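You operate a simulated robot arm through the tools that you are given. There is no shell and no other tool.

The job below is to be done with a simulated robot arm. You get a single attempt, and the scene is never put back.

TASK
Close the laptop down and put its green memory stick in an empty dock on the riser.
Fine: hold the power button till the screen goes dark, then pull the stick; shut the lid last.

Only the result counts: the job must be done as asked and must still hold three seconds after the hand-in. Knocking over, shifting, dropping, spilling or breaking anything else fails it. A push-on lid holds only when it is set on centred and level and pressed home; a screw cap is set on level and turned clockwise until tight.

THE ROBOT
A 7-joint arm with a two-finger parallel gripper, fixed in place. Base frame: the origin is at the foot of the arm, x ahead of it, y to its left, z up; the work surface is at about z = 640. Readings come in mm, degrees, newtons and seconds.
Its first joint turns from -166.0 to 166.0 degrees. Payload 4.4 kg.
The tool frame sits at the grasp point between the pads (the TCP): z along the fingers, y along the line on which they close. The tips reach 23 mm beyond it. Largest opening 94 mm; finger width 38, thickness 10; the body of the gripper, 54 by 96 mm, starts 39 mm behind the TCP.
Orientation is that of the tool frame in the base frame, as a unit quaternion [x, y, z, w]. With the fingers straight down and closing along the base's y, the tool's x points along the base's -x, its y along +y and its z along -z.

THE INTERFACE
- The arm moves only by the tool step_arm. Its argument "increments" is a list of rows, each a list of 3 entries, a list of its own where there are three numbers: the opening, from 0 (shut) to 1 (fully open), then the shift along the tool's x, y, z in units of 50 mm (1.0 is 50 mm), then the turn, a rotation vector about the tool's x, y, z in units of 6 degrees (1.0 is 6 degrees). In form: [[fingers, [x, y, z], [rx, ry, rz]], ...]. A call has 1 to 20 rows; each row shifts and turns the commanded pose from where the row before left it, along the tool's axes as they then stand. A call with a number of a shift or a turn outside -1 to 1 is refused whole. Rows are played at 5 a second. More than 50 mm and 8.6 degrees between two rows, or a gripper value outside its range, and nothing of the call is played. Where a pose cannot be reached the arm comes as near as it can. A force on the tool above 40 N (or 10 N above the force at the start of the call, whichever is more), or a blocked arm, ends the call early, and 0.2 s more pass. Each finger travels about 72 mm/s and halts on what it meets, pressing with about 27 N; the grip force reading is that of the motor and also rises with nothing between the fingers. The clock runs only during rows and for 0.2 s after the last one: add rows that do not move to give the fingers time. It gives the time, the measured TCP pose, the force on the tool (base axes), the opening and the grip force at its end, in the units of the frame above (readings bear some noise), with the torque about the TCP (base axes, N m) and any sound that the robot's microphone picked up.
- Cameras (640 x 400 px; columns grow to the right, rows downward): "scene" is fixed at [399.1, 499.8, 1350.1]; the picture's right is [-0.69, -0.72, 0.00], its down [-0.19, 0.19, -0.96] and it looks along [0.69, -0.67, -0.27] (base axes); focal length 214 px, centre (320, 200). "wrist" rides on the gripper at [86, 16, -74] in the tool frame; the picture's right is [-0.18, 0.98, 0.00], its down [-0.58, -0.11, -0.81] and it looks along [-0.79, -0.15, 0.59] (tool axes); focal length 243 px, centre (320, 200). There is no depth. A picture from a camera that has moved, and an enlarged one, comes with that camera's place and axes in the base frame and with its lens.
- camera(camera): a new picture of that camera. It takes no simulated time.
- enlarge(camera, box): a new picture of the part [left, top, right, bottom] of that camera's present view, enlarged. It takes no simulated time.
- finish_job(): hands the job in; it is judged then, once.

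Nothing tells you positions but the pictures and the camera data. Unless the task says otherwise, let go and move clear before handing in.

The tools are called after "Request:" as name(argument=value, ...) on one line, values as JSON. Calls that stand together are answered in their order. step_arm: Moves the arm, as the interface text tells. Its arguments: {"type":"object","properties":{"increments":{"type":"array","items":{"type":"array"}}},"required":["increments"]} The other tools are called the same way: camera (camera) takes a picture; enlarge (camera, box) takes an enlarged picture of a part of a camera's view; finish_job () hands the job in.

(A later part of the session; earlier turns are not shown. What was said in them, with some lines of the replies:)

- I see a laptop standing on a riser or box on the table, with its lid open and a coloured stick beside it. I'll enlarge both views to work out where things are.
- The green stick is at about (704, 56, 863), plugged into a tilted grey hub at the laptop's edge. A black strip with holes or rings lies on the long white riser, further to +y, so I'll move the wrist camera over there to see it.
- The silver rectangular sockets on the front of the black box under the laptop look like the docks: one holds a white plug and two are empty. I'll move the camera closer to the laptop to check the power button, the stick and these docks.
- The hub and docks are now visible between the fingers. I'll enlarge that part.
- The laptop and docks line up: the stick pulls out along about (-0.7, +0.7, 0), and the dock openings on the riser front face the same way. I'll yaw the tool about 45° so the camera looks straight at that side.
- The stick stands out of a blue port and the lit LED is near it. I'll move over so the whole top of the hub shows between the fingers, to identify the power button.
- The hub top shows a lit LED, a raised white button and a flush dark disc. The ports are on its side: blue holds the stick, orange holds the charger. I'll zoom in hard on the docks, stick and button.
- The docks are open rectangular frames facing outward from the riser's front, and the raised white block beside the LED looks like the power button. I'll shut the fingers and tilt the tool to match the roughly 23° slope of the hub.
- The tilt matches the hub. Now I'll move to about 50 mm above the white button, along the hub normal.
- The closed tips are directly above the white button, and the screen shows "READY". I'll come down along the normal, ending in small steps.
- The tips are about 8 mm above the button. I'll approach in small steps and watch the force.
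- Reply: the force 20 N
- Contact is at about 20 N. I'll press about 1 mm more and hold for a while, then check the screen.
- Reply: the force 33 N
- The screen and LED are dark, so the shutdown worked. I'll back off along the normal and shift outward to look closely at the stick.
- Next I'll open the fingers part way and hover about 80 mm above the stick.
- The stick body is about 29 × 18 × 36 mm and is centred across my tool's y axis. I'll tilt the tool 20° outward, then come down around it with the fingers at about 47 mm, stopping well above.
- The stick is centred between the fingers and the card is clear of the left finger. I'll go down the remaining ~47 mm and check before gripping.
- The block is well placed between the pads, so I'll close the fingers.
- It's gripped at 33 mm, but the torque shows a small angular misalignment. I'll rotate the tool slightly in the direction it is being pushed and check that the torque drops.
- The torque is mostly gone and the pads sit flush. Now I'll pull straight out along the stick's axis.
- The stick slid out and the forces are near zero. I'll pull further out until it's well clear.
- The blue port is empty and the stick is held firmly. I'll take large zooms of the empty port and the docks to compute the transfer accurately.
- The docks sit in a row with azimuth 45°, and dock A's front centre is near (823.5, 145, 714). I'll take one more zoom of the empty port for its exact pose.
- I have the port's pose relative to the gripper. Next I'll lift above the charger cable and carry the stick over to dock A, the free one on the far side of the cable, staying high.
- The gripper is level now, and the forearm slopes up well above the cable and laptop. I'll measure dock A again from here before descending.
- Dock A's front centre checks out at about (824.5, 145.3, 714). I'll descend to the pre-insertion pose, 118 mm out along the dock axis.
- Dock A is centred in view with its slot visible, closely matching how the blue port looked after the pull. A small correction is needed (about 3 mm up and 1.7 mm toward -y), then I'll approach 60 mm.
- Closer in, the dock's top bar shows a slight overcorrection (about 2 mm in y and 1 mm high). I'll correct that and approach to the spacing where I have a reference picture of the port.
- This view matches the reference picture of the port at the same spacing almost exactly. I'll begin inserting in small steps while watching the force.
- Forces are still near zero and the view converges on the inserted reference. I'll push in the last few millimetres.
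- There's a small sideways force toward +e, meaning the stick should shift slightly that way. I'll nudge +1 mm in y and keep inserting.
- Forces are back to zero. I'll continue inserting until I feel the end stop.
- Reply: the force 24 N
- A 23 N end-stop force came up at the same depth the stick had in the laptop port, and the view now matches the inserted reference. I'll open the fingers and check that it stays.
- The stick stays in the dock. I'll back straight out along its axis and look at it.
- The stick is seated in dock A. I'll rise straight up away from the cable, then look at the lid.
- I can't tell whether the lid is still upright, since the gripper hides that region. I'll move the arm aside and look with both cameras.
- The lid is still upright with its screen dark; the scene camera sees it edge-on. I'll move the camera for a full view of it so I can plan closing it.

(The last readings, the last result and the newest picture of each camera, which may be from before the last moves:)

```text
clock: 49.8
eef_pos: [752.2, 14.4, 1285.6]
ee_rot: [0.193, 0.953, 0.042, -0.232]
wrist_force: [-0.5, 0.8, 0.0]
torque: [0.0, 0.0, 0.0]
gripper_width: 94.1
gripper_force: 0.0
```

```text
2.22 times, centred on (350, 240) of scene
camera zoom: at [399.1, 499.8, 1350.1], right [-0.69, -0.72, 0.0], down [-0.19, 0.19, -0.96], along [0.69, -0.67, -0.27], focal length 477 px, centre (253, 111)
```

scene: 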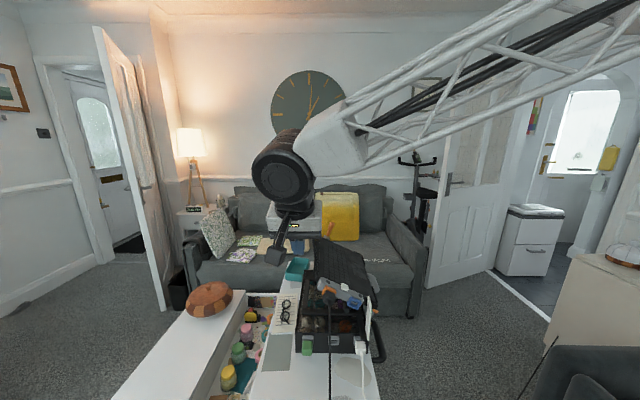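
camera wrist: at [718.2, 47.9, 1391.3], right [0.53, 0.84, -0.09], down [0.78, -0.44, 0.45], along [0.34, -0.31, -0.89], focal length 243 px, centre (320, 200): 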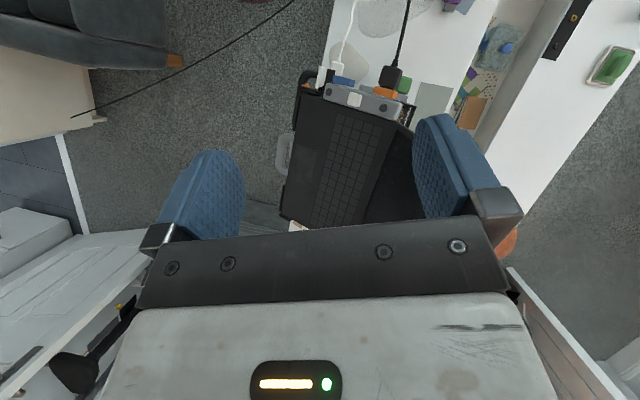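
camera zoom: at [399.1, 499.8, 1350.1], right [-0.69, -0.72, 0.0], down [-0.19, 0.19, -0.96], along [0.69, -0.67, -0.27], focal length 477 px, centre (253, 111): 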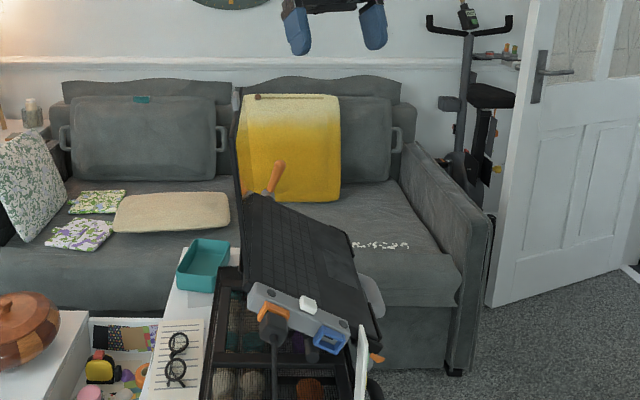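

The deck is clear on the near side, but an orange object stands near its far end. I'll move further over to inspect the far end and the lid.

Request:
step_arm(increments=[[1, [-0.82, -0.133, -0.422], [0, 0, 0]], [1, [-0.82, -0.133, -0.422], [0, 0, 0]], [1, [-0.6, -0.4, -0.3], [0, 0, 0]], [1, [-0.6, -0.4, -0.3], [0, 0, 0]], [1, [0, 0, 0], [0, 0, 0]]])

Request:
camera(camera="wrist")

```text
clock: 51.0
eef_pos: [881.1, -95.0, 1285.1]
ee_rot: [0.193, 0.953, 0.042, -0.231]
wrist_force: [-0.1, -0.9, -0.1]
torque: [-0.02, -0.03, -0.01]
gripper_width: 93.9
gripper_force: 0.1
```

```text
taken
camera wrist: at [848.3, -61.4, 1390.7], right [0.53, 0.84, -0.09], down [0.78, -0.44, 0.45], along [0.34, -0.31, -0.89], focal length 243 px, centre (320, 200)
```

wrist: 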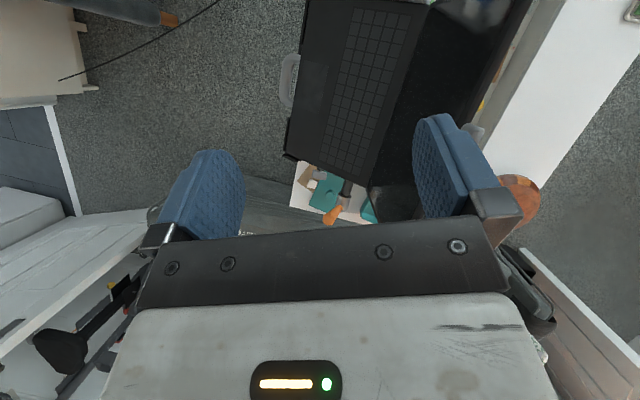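

Request:
enlarge(camera="wrist", box=[260, 0, 560, 240])

Request:
enlarge(camera="wrist", box=[270, 130, 420, 240])

Request:
camera(camera="scene")

```text
1.67 times, centred on (410, 120) of wrist
camera zoom: at [848.3, -61.4, 1390.7], right [0.53, 0.84, -0.09], down [0.78, -0.44, 0.45], along [0.34, -0.31, -0.89], focal length 404 px, centre (170, 333)
```

zoom: 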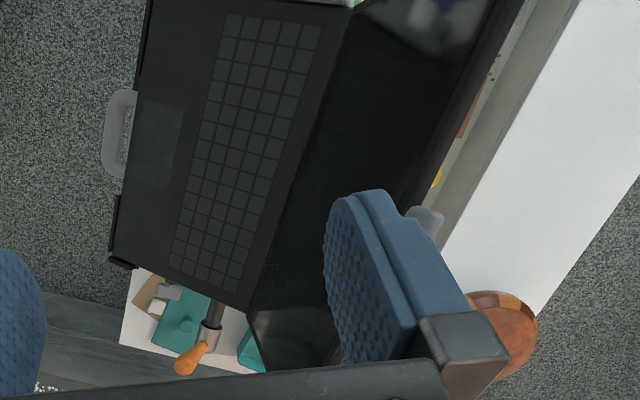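

```text
3.64 times, centred on (345, 185) of wrist
camera zoom: at [848.3, -61.4, 1390.7], right [0.53, 0.84, -0.09], down [0.78, -0.44, 0.45], along [0.34, -0.31, -0.89], focal length 882 px, centre (229, 254)
```

zoom: 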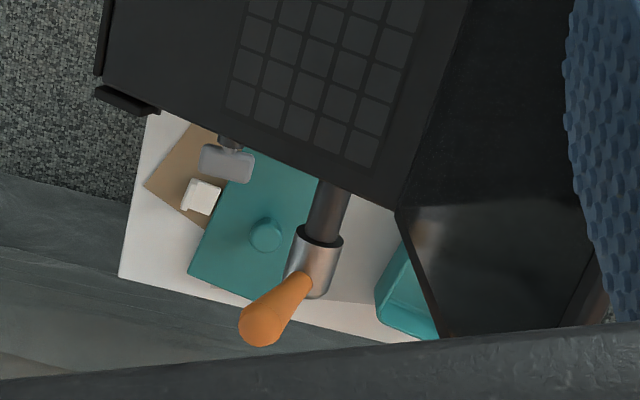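

```text
taken
```

scene: 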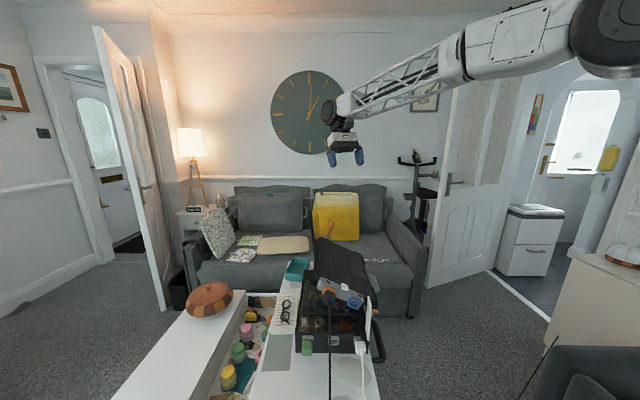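

The laptop sits on a clamped stand, and the orange part is its clamp lever beyond the deck's far edge, so I'll keep clear of it. The lid is hinged at the high end and about 200 mm tall. It leans back about 8° with its top edge near z = 1128, so I'll go behind it and push it over. First I'll restore a vertical tool at 45° yaw with the fingers shut.

Request:
step_arm(increments=[[0, [0, 0, 0], [0, -0.9, 0]], [0, [0, 0, 0], [0, -0.9, 0]], [0, [0, 0, 0], [0, -0.9, 0]], [0, [0, 0, 0], [0, -0.9, 0]], [0, [0, 0, 0], [0, -0.9, 0]], [0, [0, 0, 0], [0, 0, 0.94]], [0, [0, 0, 0], [0, 0, 0.94]], [0, [0, 0, 0], [0, 0, 0.94]], [0, [0, 0, 0], [0, 0, 0.94]], [0, [0, 0, 0], [0, 0, 0]], [0, [0, 0, 0], [0, 0, 0]]])

Request:
camera(camera="wrist")

```text
clock: 53.4
eef_pos: [880.3, -95.3, 1287.9]
ee_rot: [0.385, 0.923, -0.005, -0.001]
wrist_force: [0.1, 0.6, -0.3]
torque: [0.02, 0.0, -0.01]
gripper_width: 0.0
gripper_force: 27.2
```

```text
taken
camera wrist: at [830.7, -20.8, 1361.3], right [0.83, 0.56, -0.01], down [0.34, -0.48, 0.81], along [0.45, -0.67, -0.59], focal length 243 px, centre (320, 200)
```

wrist: 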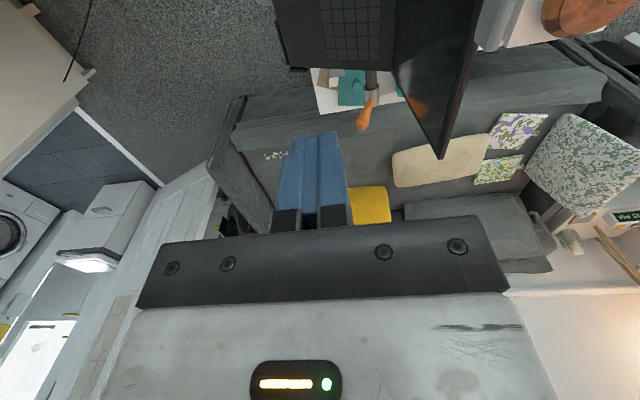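

The lid's top edge is at about z = 1131 and e ≈ 166 (distance from the LED along the deck-to-hinge direction). I'll cross above it and stop about 50 mm behind it, still high.

Request:
step_arm(increments=[[0, [0.406, 0.706, 0], [0, 0, 0]], [0, [0.406, 0.706, 0], [0, 0, 0]], [0, [0.406, 0.706, 0], [0, 0, 0]], [0, [0.406, 0.706, 0], [0, 0, 0]], [0, [0.406, 0.706, 0], [0, 0, 0]], [0, [0, 0, 0], [0, 0, 0]], [0, [0, 0, 0], [0, 0, 0]]])

Request:
camera(camera="wrist")

Request:
camera(camera="scene")

```text
clock: 55.0
eef_pos: [934.9, 103.1, 1284.4]
ee_rot: [0.385, 0.923, -0.005, -0.002]
wrist_force: [0.2, -0.4, 1.2]
torque: [0.0, -0.01, 0.03]
gripper_width: 0.0
gripper_force: 26.4
```

```text
taken
camera wrist: at [885.3, 176.8, 1358.7], right [0.83, 0.56, -0.01], down [0.34, -0.48, 0.81], along [0.45, -0.67, -0.59], focal length 243 px, centre (320, 200)
```

wrist: 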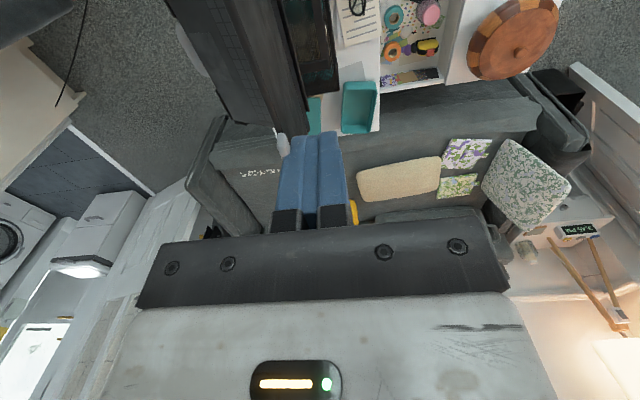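

```text
taken
```

scene: 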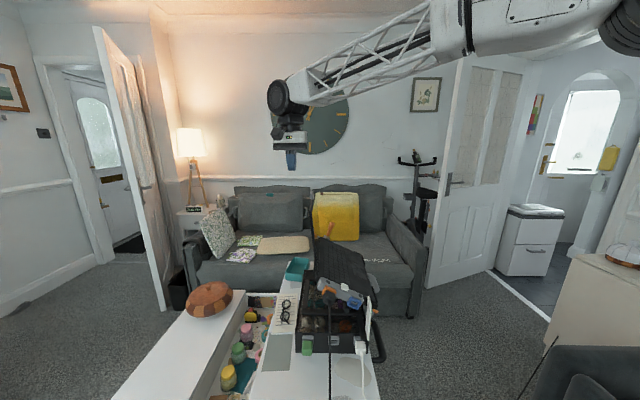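

The fingers are about 40 mm behind the lid. I'll lower them until the tips are about 45 mm below its top edge.

Request:
step_arm(increments=[[0, [0, 0, 0.696], [0, 0, 0]], [0, [0, 0, 0.696], [0, 0, 0]], [0, [0, 0, 0.696], [0, 0, 0]], [0, [0, 0, 0.696], [0, 0, 0]], [0, [0, 0, 0.696], [0, 0, 0]], [0, [0, 0, 0], [0, 0, 0]], [0, [0, 0, 0], [0, 0, 0]]])

Request:
camera(camera="wrist")

Request:
enlarge(camera="scene", box=[250, 150, 390, 310])

```text
clock: 56.6
eef_pos: [931.9, 101.6, 1111.2]
ee_rot: [0.386, 0.923, -0.005, -0.003]
wrist_force: [-0.6, -0.2, -0.2]
torque: [0.0, -0.01, 0.01]
gripper_width: 0.0
gripper_force: 26.9
```

```text
taken
camera wrist: at [882.8, 175.0, 1185.3], right [0.83, 0.56, -0.01], down [0.34, -0.48, 0.81], along [0.45, -0.67, -0.59], focal length 243 px, centre (320, 200)
```

wrist: 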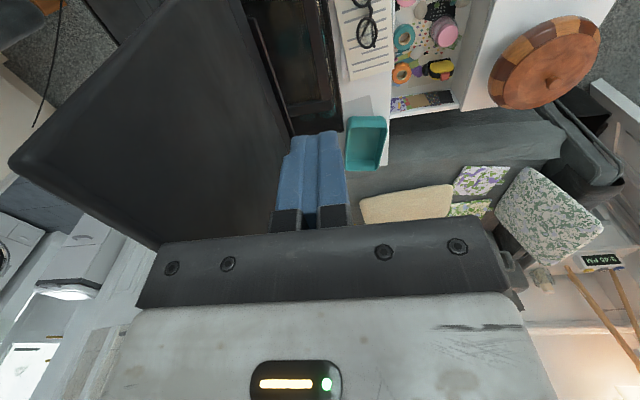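

```text
2.50 times, centred on (320, 230) of scene
camera zoom: at [399.1, 499.8, 1350.1], right [-0.69, -0.72, 0.0], down [-0.19, 0.19, -0.96], along [0.69, -0.67, -0.27], focal length 536 px, centre (320, 125)
```

zoom: 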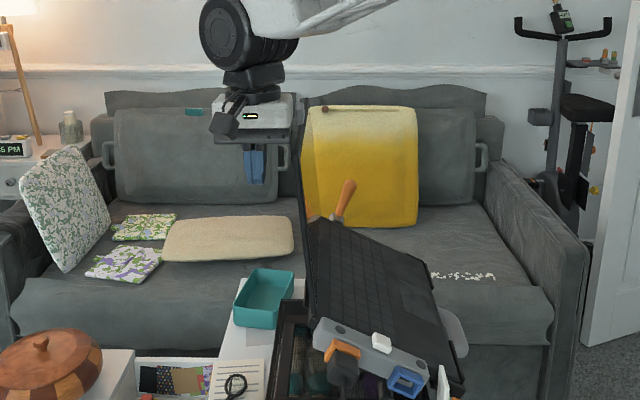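

The fingers are behind the lid. I'll push toward the deck slowly until contact and then carefully over.

Request:
step_arm(increments=[[0, [0, -0.3, 0], [0, 0, 0]], [0, [0, -0.3, 0], [0, 0, 0]], [0, [0, -0.1, 0], [0, 0, 0]], [0, [0, -0.1, 0], [0, 0, 0]], [0, [0, -0.1, 0], [0, 0, 0]], [0, [0, -0.1, 0], [0, 0, 0]], [0, [0, 0, 0], [0, 0, 0]]])

Request:
camera(camera="wrist")

Request:
enlarge(camera="scene", box=[250, 150, 390, 310])

```text
clock: 58.2
eef_pos: [895.6, 66.2, 1110.2]
ee_rot: [0.385, 0.923, -0.005, -0.002]
wrist_force: [-0.2, 1.1, 0.8]
torque: [0.02, 0.05, -0.01]
gripper_width: 0.1
gripper_force: 27.0
```

```text
taken
camera wrist: at [847.8, 139.3, 1185.6], right [0.83, 0.56, -0.01], down [0.34, -0.48, 0.81], along [0.45, -0.67, -0.59], focal length 243 px, centre (320, 200)
```

wrist: 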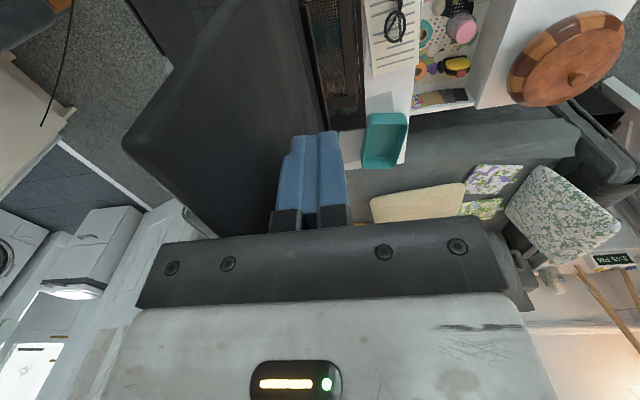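

```text
2.50 times, centred on (320, 230) of scene
camera zoom: at [399.1, 499.8, 1350.1], right [-0.69, -0.72, 0.0], down [-0.19, 0.19, -0.96], along [0.69, -0.67, -0.27], focal length 536 px, centre (320, 125)
```

zoom: 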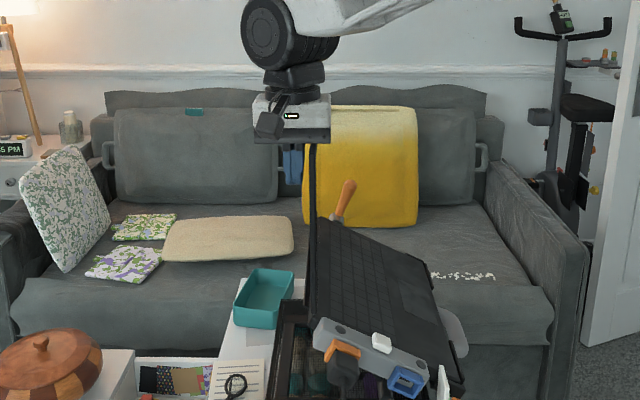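

The lid follows with little force. I'll continue past vertical in small steps and see whether it holds its own position.

Request:
step_arm(increments=[[0, [0, -0.19, -0.02], [0, 0, 0]], [0, [0, -0.19, -0.02], [0, 0, 0]], [0, [0, -0.19, -0.02], [0, 0, 0]], [0, [0, -0.19, -0.02], [0, 0, 0]], [0, [0, 0, 0], [0, 0, 0]]])

Request:
camera(camera="wrist")

Request:
enlarge(camera="scene", box=[250, 150, 390, 310])

```text
clock: 59.4
eef_pos: [871.7, 38.4, 1116.2]
ee_rot: [0.384, 0.923, -0.005, -0.002]
wrist_force: [1.1, 0.9, 0.7]
torque: [-0.02, 0.01, 0.03]
gripper_width: 0.0
gripper_force: 26.6
```

```text
taken
camera wrist: at [821.6, 112.1, 1190.0], right [0.83, 0.56, -0.01], down [0.34, -0.48, 0.81], along [0.45, -0.67, -0.59], focal length 243 px, centre (320, 200)
```

wrist: 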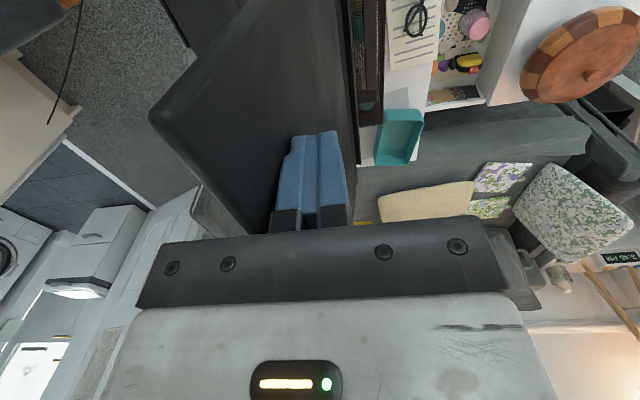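

```text
2.50 times, centred on (320, 230) of scene
camera zoom: at [399.1, 499.8, 1350.1], right [-0.69, -0.72, 0.0], down [-0.19, 0.19, -0.96], along [0.69, -0.67, -0.27], focal length 536 px, centre (320, 125)
```

zoom: 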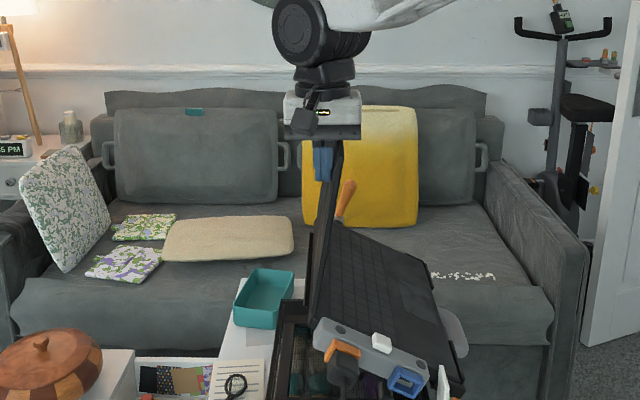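

The lid is past vertical and rests against the fingers with little force. I'll continue along its arc.

Request:
step_arm(increments=[[0, [0, -0.2, 0.02], [0, 0, 0]], [0, [0, -0.2, 0.02], [0, 0, 0]], [0, [0, -0.2, 0.02], [0, 0, 0]], [0, [0, -0.255, 0.135], [0, 0, 0]], [0, [0, -0.255, 0.135], [0, 0, 0]], [0, [0, -0.255, 0.135], [0, 0, 0]], [0, [0, -0.255, 0.135], [0, 0, 0]], [0, [0, 0, 0], [0, 0, 0]]])

Request:
camera(camera="wrist")

Request:
enlarge(camera="scene", box=[250, 150, 390, 310])

```text
clock: 61.2
eef_pos: [812.2, -18.3, 1086.0]
ee_rot: [0.385, 0.923, -0.004, -0.001]
wrist_force: [0.9, -0.3, 0.4]
torque: [0.04, -0.05, 0.06]
gripper_width: 0.0
gripper_force: 27.0
```

```text
taken
camera wrist: at [762.7, 55.4, 1160.4], right [0.83, 0.56, -0.01], down [0.34, -0.48, 0.81], along [0.45, -0.67, -0.59], focal length 243 px, centre (320, 200)
```

wrist: 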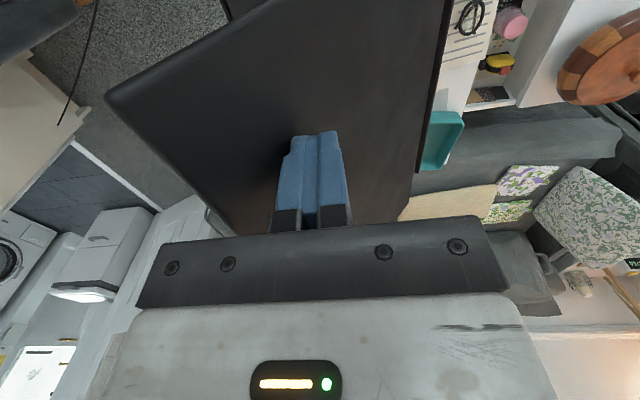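

```text
2.50 times, centred on (320, 230) of scene
camera zoom: at [399.1, 499.8, 1350.1], right [-0.69, -0.72, 0.0], down [-0.19, 0.19, -0.96], along [0.69, -0.67, -0.27], focal length 536 px, centre (320, 125)
```

zoom: 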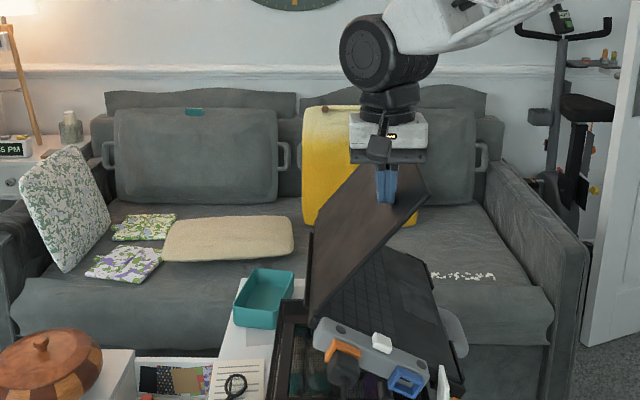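

The lid follows smoothly and stays where it's put. I'll keep following the arc down.

Request:
step_arm(increments=[[0, [0, -0.19, 0.21], [0, 0, 0]], [0, [0, -0.19, 0.21], [0, 0, 0]], [0, [0, -0.19, 0.21], [0, 0, 0]], [0, [0, -0.19, 0.21], [0, 0, 0]], [0, [0, -0.11, 0.26], [0, 0, 0]], [0, [0, -0.11, 0.26], [0, 0, 0]], [0, [0, -0.11, 0.26], [0, 0, 0]], [0, [0, 0, 0], [0, 0, 0]]])

Request:
camera(camera="wrist")

Request:
enlarge(camera="scene", box=[250, 150, 390, 310])

```text
clock: 63.0
eef_pos: [773.2, -58.5, 1006.0]
ee_rot: [0.384, 0.923, -0.005, -0.002]
wrist_force: [0.2, 0.4, 0.0]
torque: [0.04, 0.0, -0.02]
gripper_width: 0.2
gripper_force: 26.6
```

```text
taken
camera wrist: at [724.0, 15.4, 1080.0], right [0.83, 0.56, -0.01], down [0.34, -0.48, 0.81], along [0.45, -0.67, -0.59], focal length 243 px, centre (320, 200)
```

wrist: 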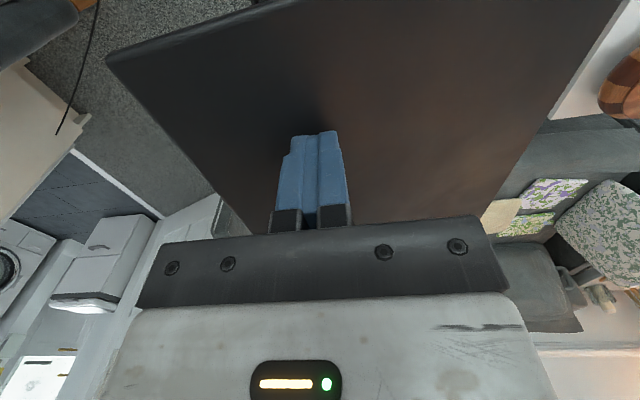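

```text
2.50 times, centred on (320, 230) of scene
camera zoom: at [399.1, 499.8, 1350.1], right [-0.69, -0.72, 0.0], down [-0.19, 0.19, -0.96], along [0.69, -0.67, -0.27], focal length 536 px, centre (320, 125)
```

zoom: 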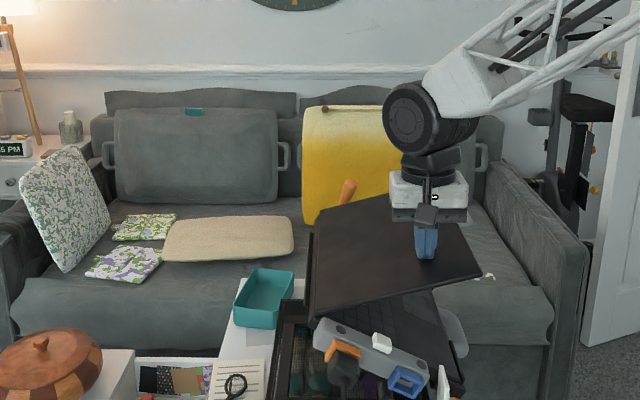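

Request:
step_arm(increments=[[0, [0, -0.04, 0.23], [0, 0, 0]], [0, [0, -0.04, 0.23], [0, 0, 0]], [0, [0, -0.04, 0.23], [0, 0, 0]], [0, [0, -0.03, 0.2], [0, 0, 0]], [0, [0, -0.02, 0.2], [0, 0, 0]], [0, [0, 0, 0.2], [0, 0, 0]], [0, [0, 0, 0], [0, 0, 0]]])

Request:
camera(camera="wrist")

Request:
enlarge(camera="scene", box=[270, 210, 390, 310])

```text
clock: 64.6
eef_pos: [767.4, -64.4, 940.8]
ee_rot: [0.385, 0.923, -0.005, -0.002]
wrist_force: [0.1, 0.2, -0.2]
torque: [-0.01, 0.0, -0.01]
gripper_width: 0.0
gripper_force: 27.1
```

```text
taken
camera wrist: at [717.4, 9.0, 1015.1], right [0.83, 0.56, -0.01], down [0.34, -0.48, 0.81], along [0.45, -0.67, -0.59], focal length 243 px, centre (320, 200)
```

wrist: 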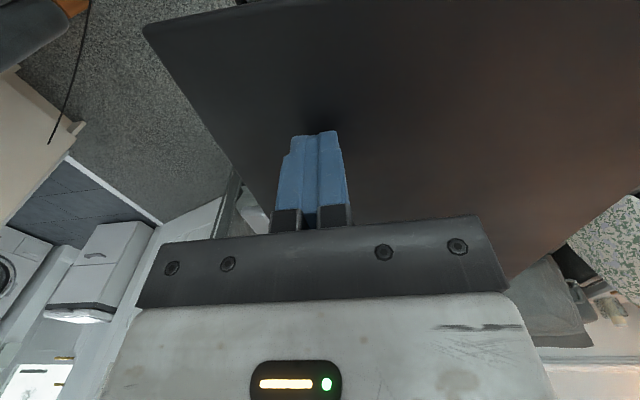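

```text
4.00 times, centred on (330, 260) of scene
camera zoom: at [399.1, 499.8, 1350.1], right [-0.69, -0.72, 0.0], down [-0.19, 0.19, -0.96], along [0.69, -0.67, -0.27], focal length 858 px, centre (280, -40)
```

zoom: 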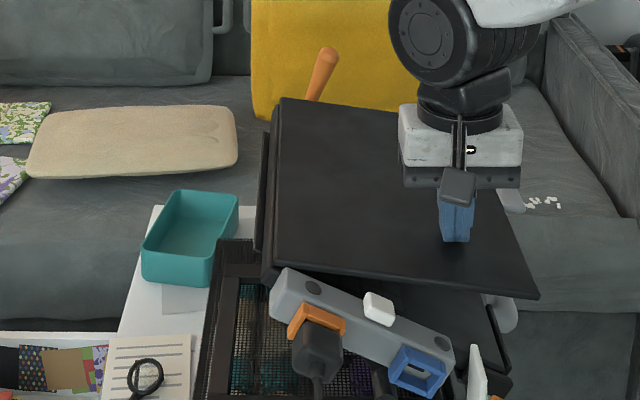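

The lid is about 20° from closed. I'll keep pressing down, slowly at the end.

Request:
step_arm(increments=[[0, [0, 0.02, 0.18], [0, 0, 0]], [0, [0, 0.02, 0.18], [0, 0, 0]], [0, [0, 0.02, 0.14], [0, 0, 0]], [0, [0, 0, 0.06], [0, 0, 0]], [0, [0, 0, 0.06], [0, 0, 0]], [0, [0, 0, 0], [0, 0, 0]]])

Request:
enlarge(camera="scene", box=[270, 210, 390, 310])

```text
clock: 66.0
eef_pos: [770.1, -63.8, 910.3]
ee_rot: [0.385, 0.923, -0.005, -0.003]
wrist_force: [0.1, 0.4, 0.2]
torque: [0.0, 0.0, -0.03]
gripper_width: 0.0
gripper_force: 27.0
```

```text
4.00 times, centred on (330, 260) of scene
camera zoom: at [399.1, 499.8, 1350.1], right [-0.69, -0.72, 0.0], down [-0.19, 0.19, -0.96], along [0.69, -0.67, -0.27], focal length 858 px, centre (280, -40)
```

zoom: 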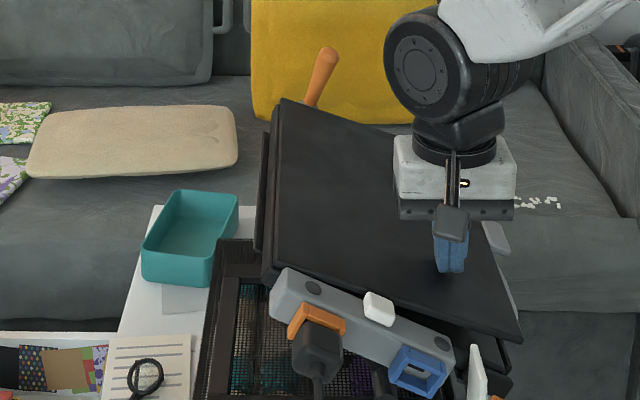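

Request:
step_arm(increments=[[0, [0, 0, 0.06], [0, 0, 0]], [0, [0, 0, 0.06], [0, 0, 0]], [0, [0, 0, 0.04], [0, 0, 0]], [0, [0, 0, 0.04], [0, 0, 0]], [0, [0, 0, 0], [0, 0, 0]]])

Request:
enlarge(camera="scene", box=[290, 230, 390, 310])

```text
clock: 67.2
eef_pos: [768.9, -63.2, 900.6]
ee_rot: [0.385, 0.923, -0.005, -0.002]
wrist_force: [0.4, 0.3, 0.6]
torque: [0.01, 0.03, 0.02]
gripper_width: 0.2
gripper_force: 26.8
```

```text
5.00 times, centred on (340, 270) of scene
camera zoom: at [399.1, 499.8, 1350.1], right [-0.69, -0.72, 0.0], down [-0.19, 0.19, -0.96], along [0.69, -0.67, -0.27], focal length 1072 px, centre (220, -150)
```

zoom: 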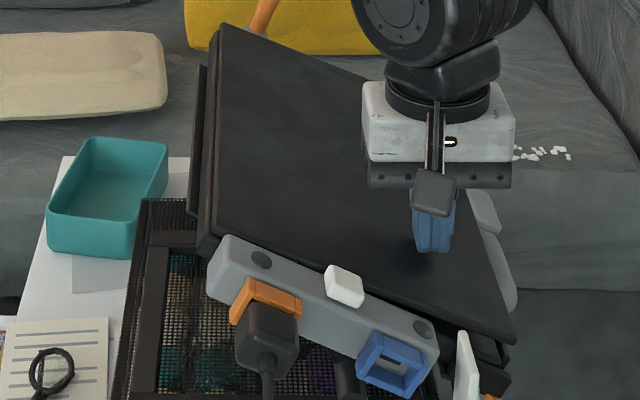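

Request:
step_arm(increments=[[0, [0, 0, 0.04], [0, 0, 0]], [0, [0, 0, 0.04], [0, 0, 0]], [0, [0, 0, 0.04], [0, 0, 0]], [0, [0, 0, 0.04], [0, 0, 0]], [0, [0, 0, 0], [0, 0, 0]]])

Request:
enlarge(camera="scene", box=[290, 230, 390, 310])

```text
clock: 68.4
eef_pos: [769.6, -62.7, 892.6]
ee_rot: [0.385, 0.923, -0.005, -0.002]
wrist_force: [0.1, 0.6, 0.5]
torque: [0.0, -0.02, 0.03]
gripper_width: 0.0
gripper_force: 27.4
```

```text
5.00 times, centred on (340, 270) of scene
camera zoom: at [399.1, 499.8, 1350.1], right [-0.69, -0.72, 0.0], down [-0.19, 0.19, -0.96], along [0.69, -0.67, -0.27], focal length 1072 px, centre (220, -150)
```

zoom: 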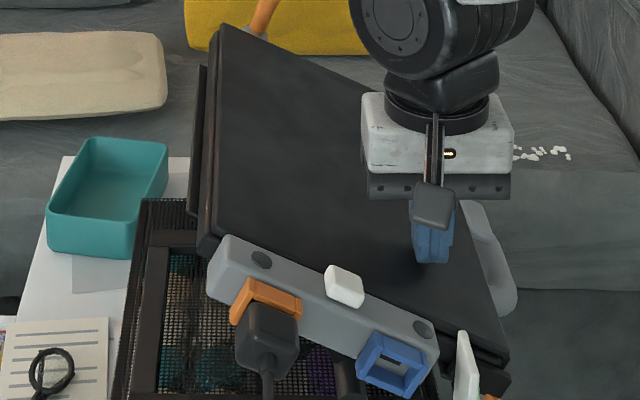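

The lid is almost down. I'll press until it meets resistance.

Request:
step_arm(increments=[[0, [0, 0, 0.03], [0, 0, 0]], [0, [0, 0, 0.03], [0, 0, 0]], [0, [0, 0, 0.03], [0, 0, 0]], [0, [0, 0, 0], [0, 0, 0]]])

Request:
enlarge(camera="scene", box=[330, 265, 390, 315])

```text
clock: 69.4
eef_pos: [769.3, -63.2, 891.6]
ee_rot: [0.385, 0.923, -0.005, 0.0]
wrist_force: [-12.2, -2.0, 12.6]
torque: [0.12, 0.28, 0.08]
gripper_width: 0.0
gripper_force: 27.5
stopped in row 4: the force on the tool passed its limit at 41 N (the readings are from after the stop); the commanded pose is now the measured one
```

```text
8.00 times, centred on (360, 290) of scene
camera zoom: at [399.1, 499.8, 1350.1], right [-0.69, -0.72, 0.0], down [-0.19, 0.19, -0.96], along [0.69, -0.67, -0.27], focal length 1716 px, centre (0, -520)
```

zoom: 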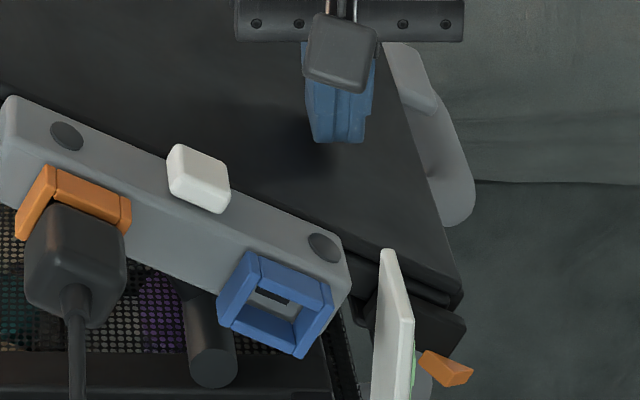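

The lid hit its stop firmly and looks flat on the deck. I'll lift straight up and inspect everything.

Request:
step_arm(increments=[[0, [0, 0, -0.2], [0, 0, 0]], [0, [0, 0, -0.6], [0, 0, 0]], [0, [0, 0, -0.8], [0, 0, 0]], [0, [0, 0, -0.8], [0, 0, 0]], [0, [0.4, -0.7, -0.4], [0, 0, 0]], [0, [0.4, -0.7, -0.4], [0, 0, 0]], [0, [0.4, -0.7, -0.4], [0, 0, 0]], [0, [0.4, -0.7, -0.4], [0, 0, 0]], [0, [0, 0, 0], [0, 0, 0]]])

Request:
camera(camera="wrist")

Request:
enlarge(camera="scene", box=[280, 220, 400, 370])

Request:
enlarge(camera="scene", box=[310, 235, 390, 315])

Request:
enlarge(camera="scene", box=[295, 325, 375, 365])

```text
clock: 71.4
eef_pos: [614.4, -102.0, 1091.5]
ee_rot: [0.385, 0.923, -0.004, -0.001]
wrist_force: [-0.1, -0.2, -0.7]
torque: [0.01, 0.03, -0.01]
gripper_width: 0.0
gripper_force: 27.2
```

```text
taken
camera wrist: at [564.4, -28.5, 1166.0], right [0.83, 0.56, -0.01], down [0.34, -0.48, 0.81], along [0.45, -0.67, -0.59], focal length 243 px, centre (320, 200)
```

wrist: 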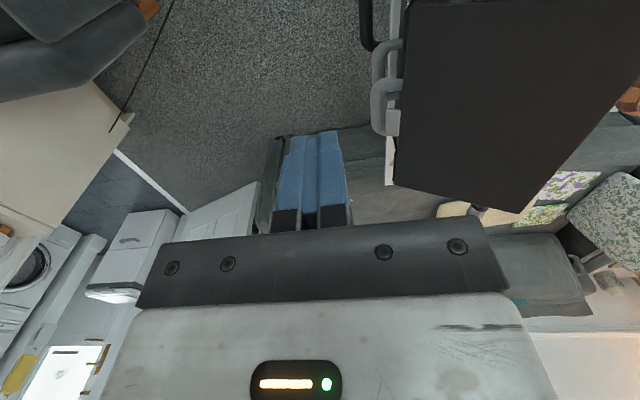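

```text
2.67 times, centred on (340, 295) of scene
camera zoom: at [399.1, 499.8, 1350.1], right [-0.69, -0.72, 0.0], down [-0.19, 0.19, -0.96], along [0.69, -0.67, -0.27], focal length 572 px, centre (267, -53)
```

zoom: 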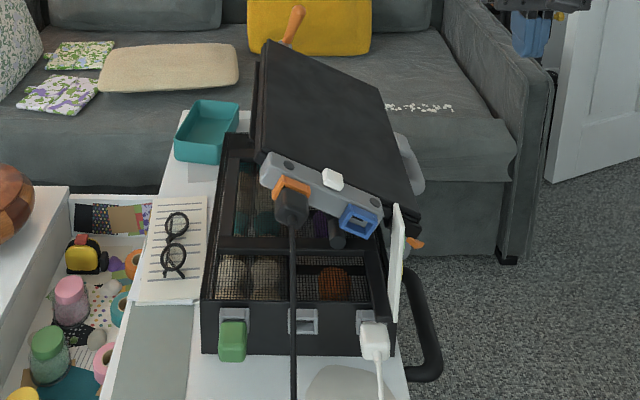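

```text
5.00 times, centred on (350, 275) of scene
camera zoom: at [399.1, 499.8, 1350.1], right [-0.69, -0.72, 0.0], down [-0.19, 0.19, -0.96], along [0.69, -0.67, -0.27], focal length 1072 px, centre (170, -175)
```

zoom: 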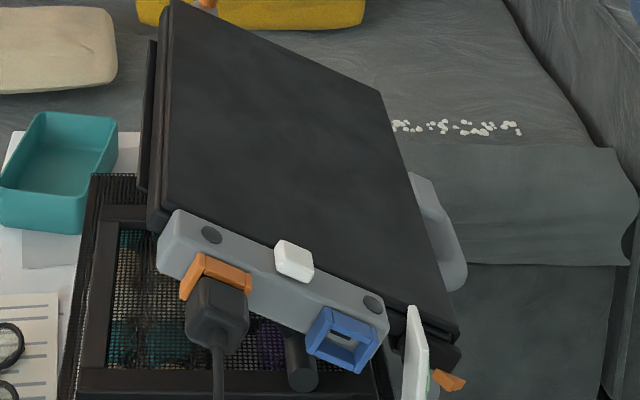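

```text
8.00 times, centred on (335, 345) of scene
camera zoom: at [399.1, 499.8, 1350.1], right [-0.69, -0.72, 0.0], down [-0.19, 0.19, -0.96], along [0.69, -0.67, -0.27], focal length 1716 px, centre (200, -960)
```

zoom: 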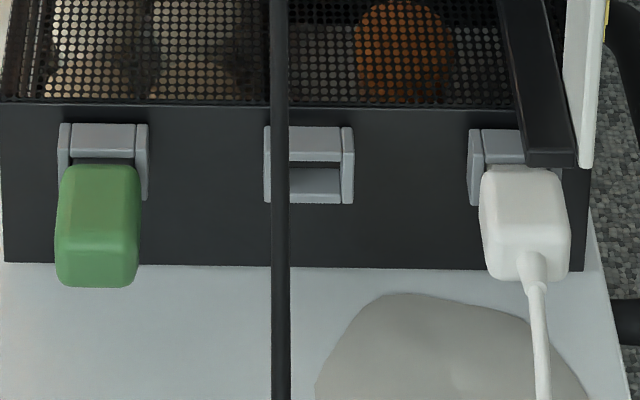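

The stick sits in the dock like its neighbour, and the lid lies on the deck. I'll zoom in on the lid's front edge to confirm it's flush.

Request:
enlarge(camera="wrist", box=[350, 60, 480, 230])

Request:
enlarge(camera="scene", box=[350, 285, 380, 310])

Request:
camera(camera="scene")

```text
2.35 times, centred on (415, 145) of wrist
camera zoom: at [564.4, -28.5, 1166.0], right [0.83, 0.56, -0.01], down [0.34, -0.48, 0.81], along [0.45, -0.67, -0.59], focal length 571 px, centre (96, 329)
```

zoom: 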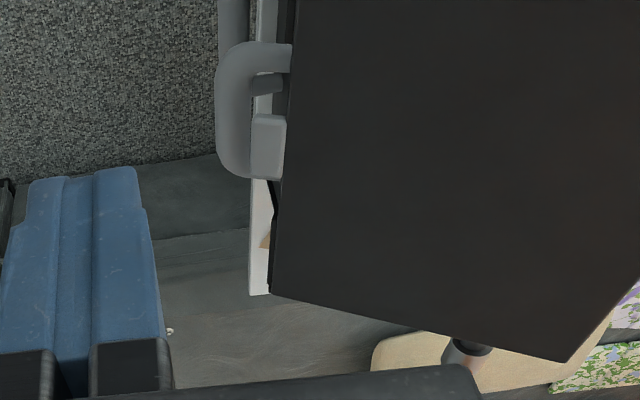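

```text
16.00 times, centred on (365, 298) of scene
camera zoom: at [399.1, 499.8, 1350.1], right [-0.69, -0.72, 0.0], down [-0.19, 0.19, -0.96], along [0.69, -0.67, -0.27], focal length 3432 px, centre (-400, -1360)
```

zoom: 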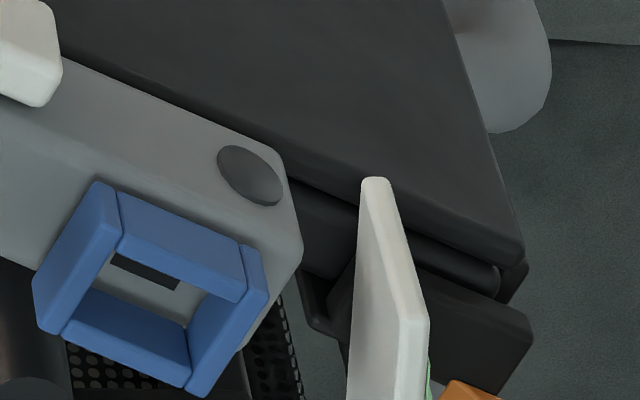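

```text
taken
```

scene: 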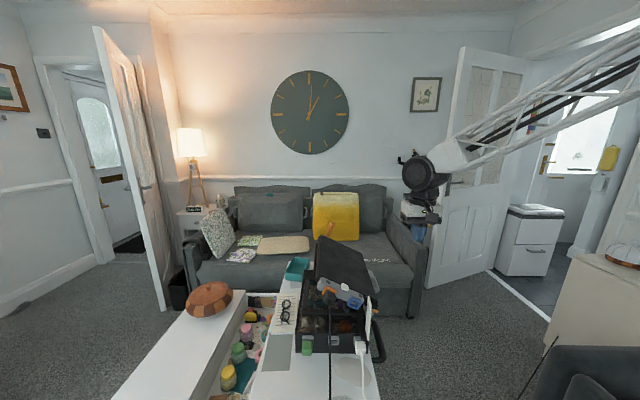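

The screen went dark, the green stick is seated in a formerly empty dock on the riser, and the lid is flat on the deck. Nothing else looks disturbed and the arm is clear, so I'm handing in.

Request:
finish_job()

```text
The job is handed in.
```

The job is handed in. The laptop is shut down, its green memory stick is in an empty dock on the riser, and the lid is closed.

- **Power:** I held the white power button until the screen and its light both went dark.
- **Stick:** I pulled it straight out of the blue port and pushed it into the free dock at the end of the row. It met a firm stop at about the same depth it had in the laptop, and stayed put when I let go.
- **Lid:** I shut it last, pressing until it hit its stop. It looks flush with the deck in the final pictures.

That last press reached 41 N, just over the force limit, so the move stopped there. Nothing else looked moved afterwards, and the arm was clear before hand-in.
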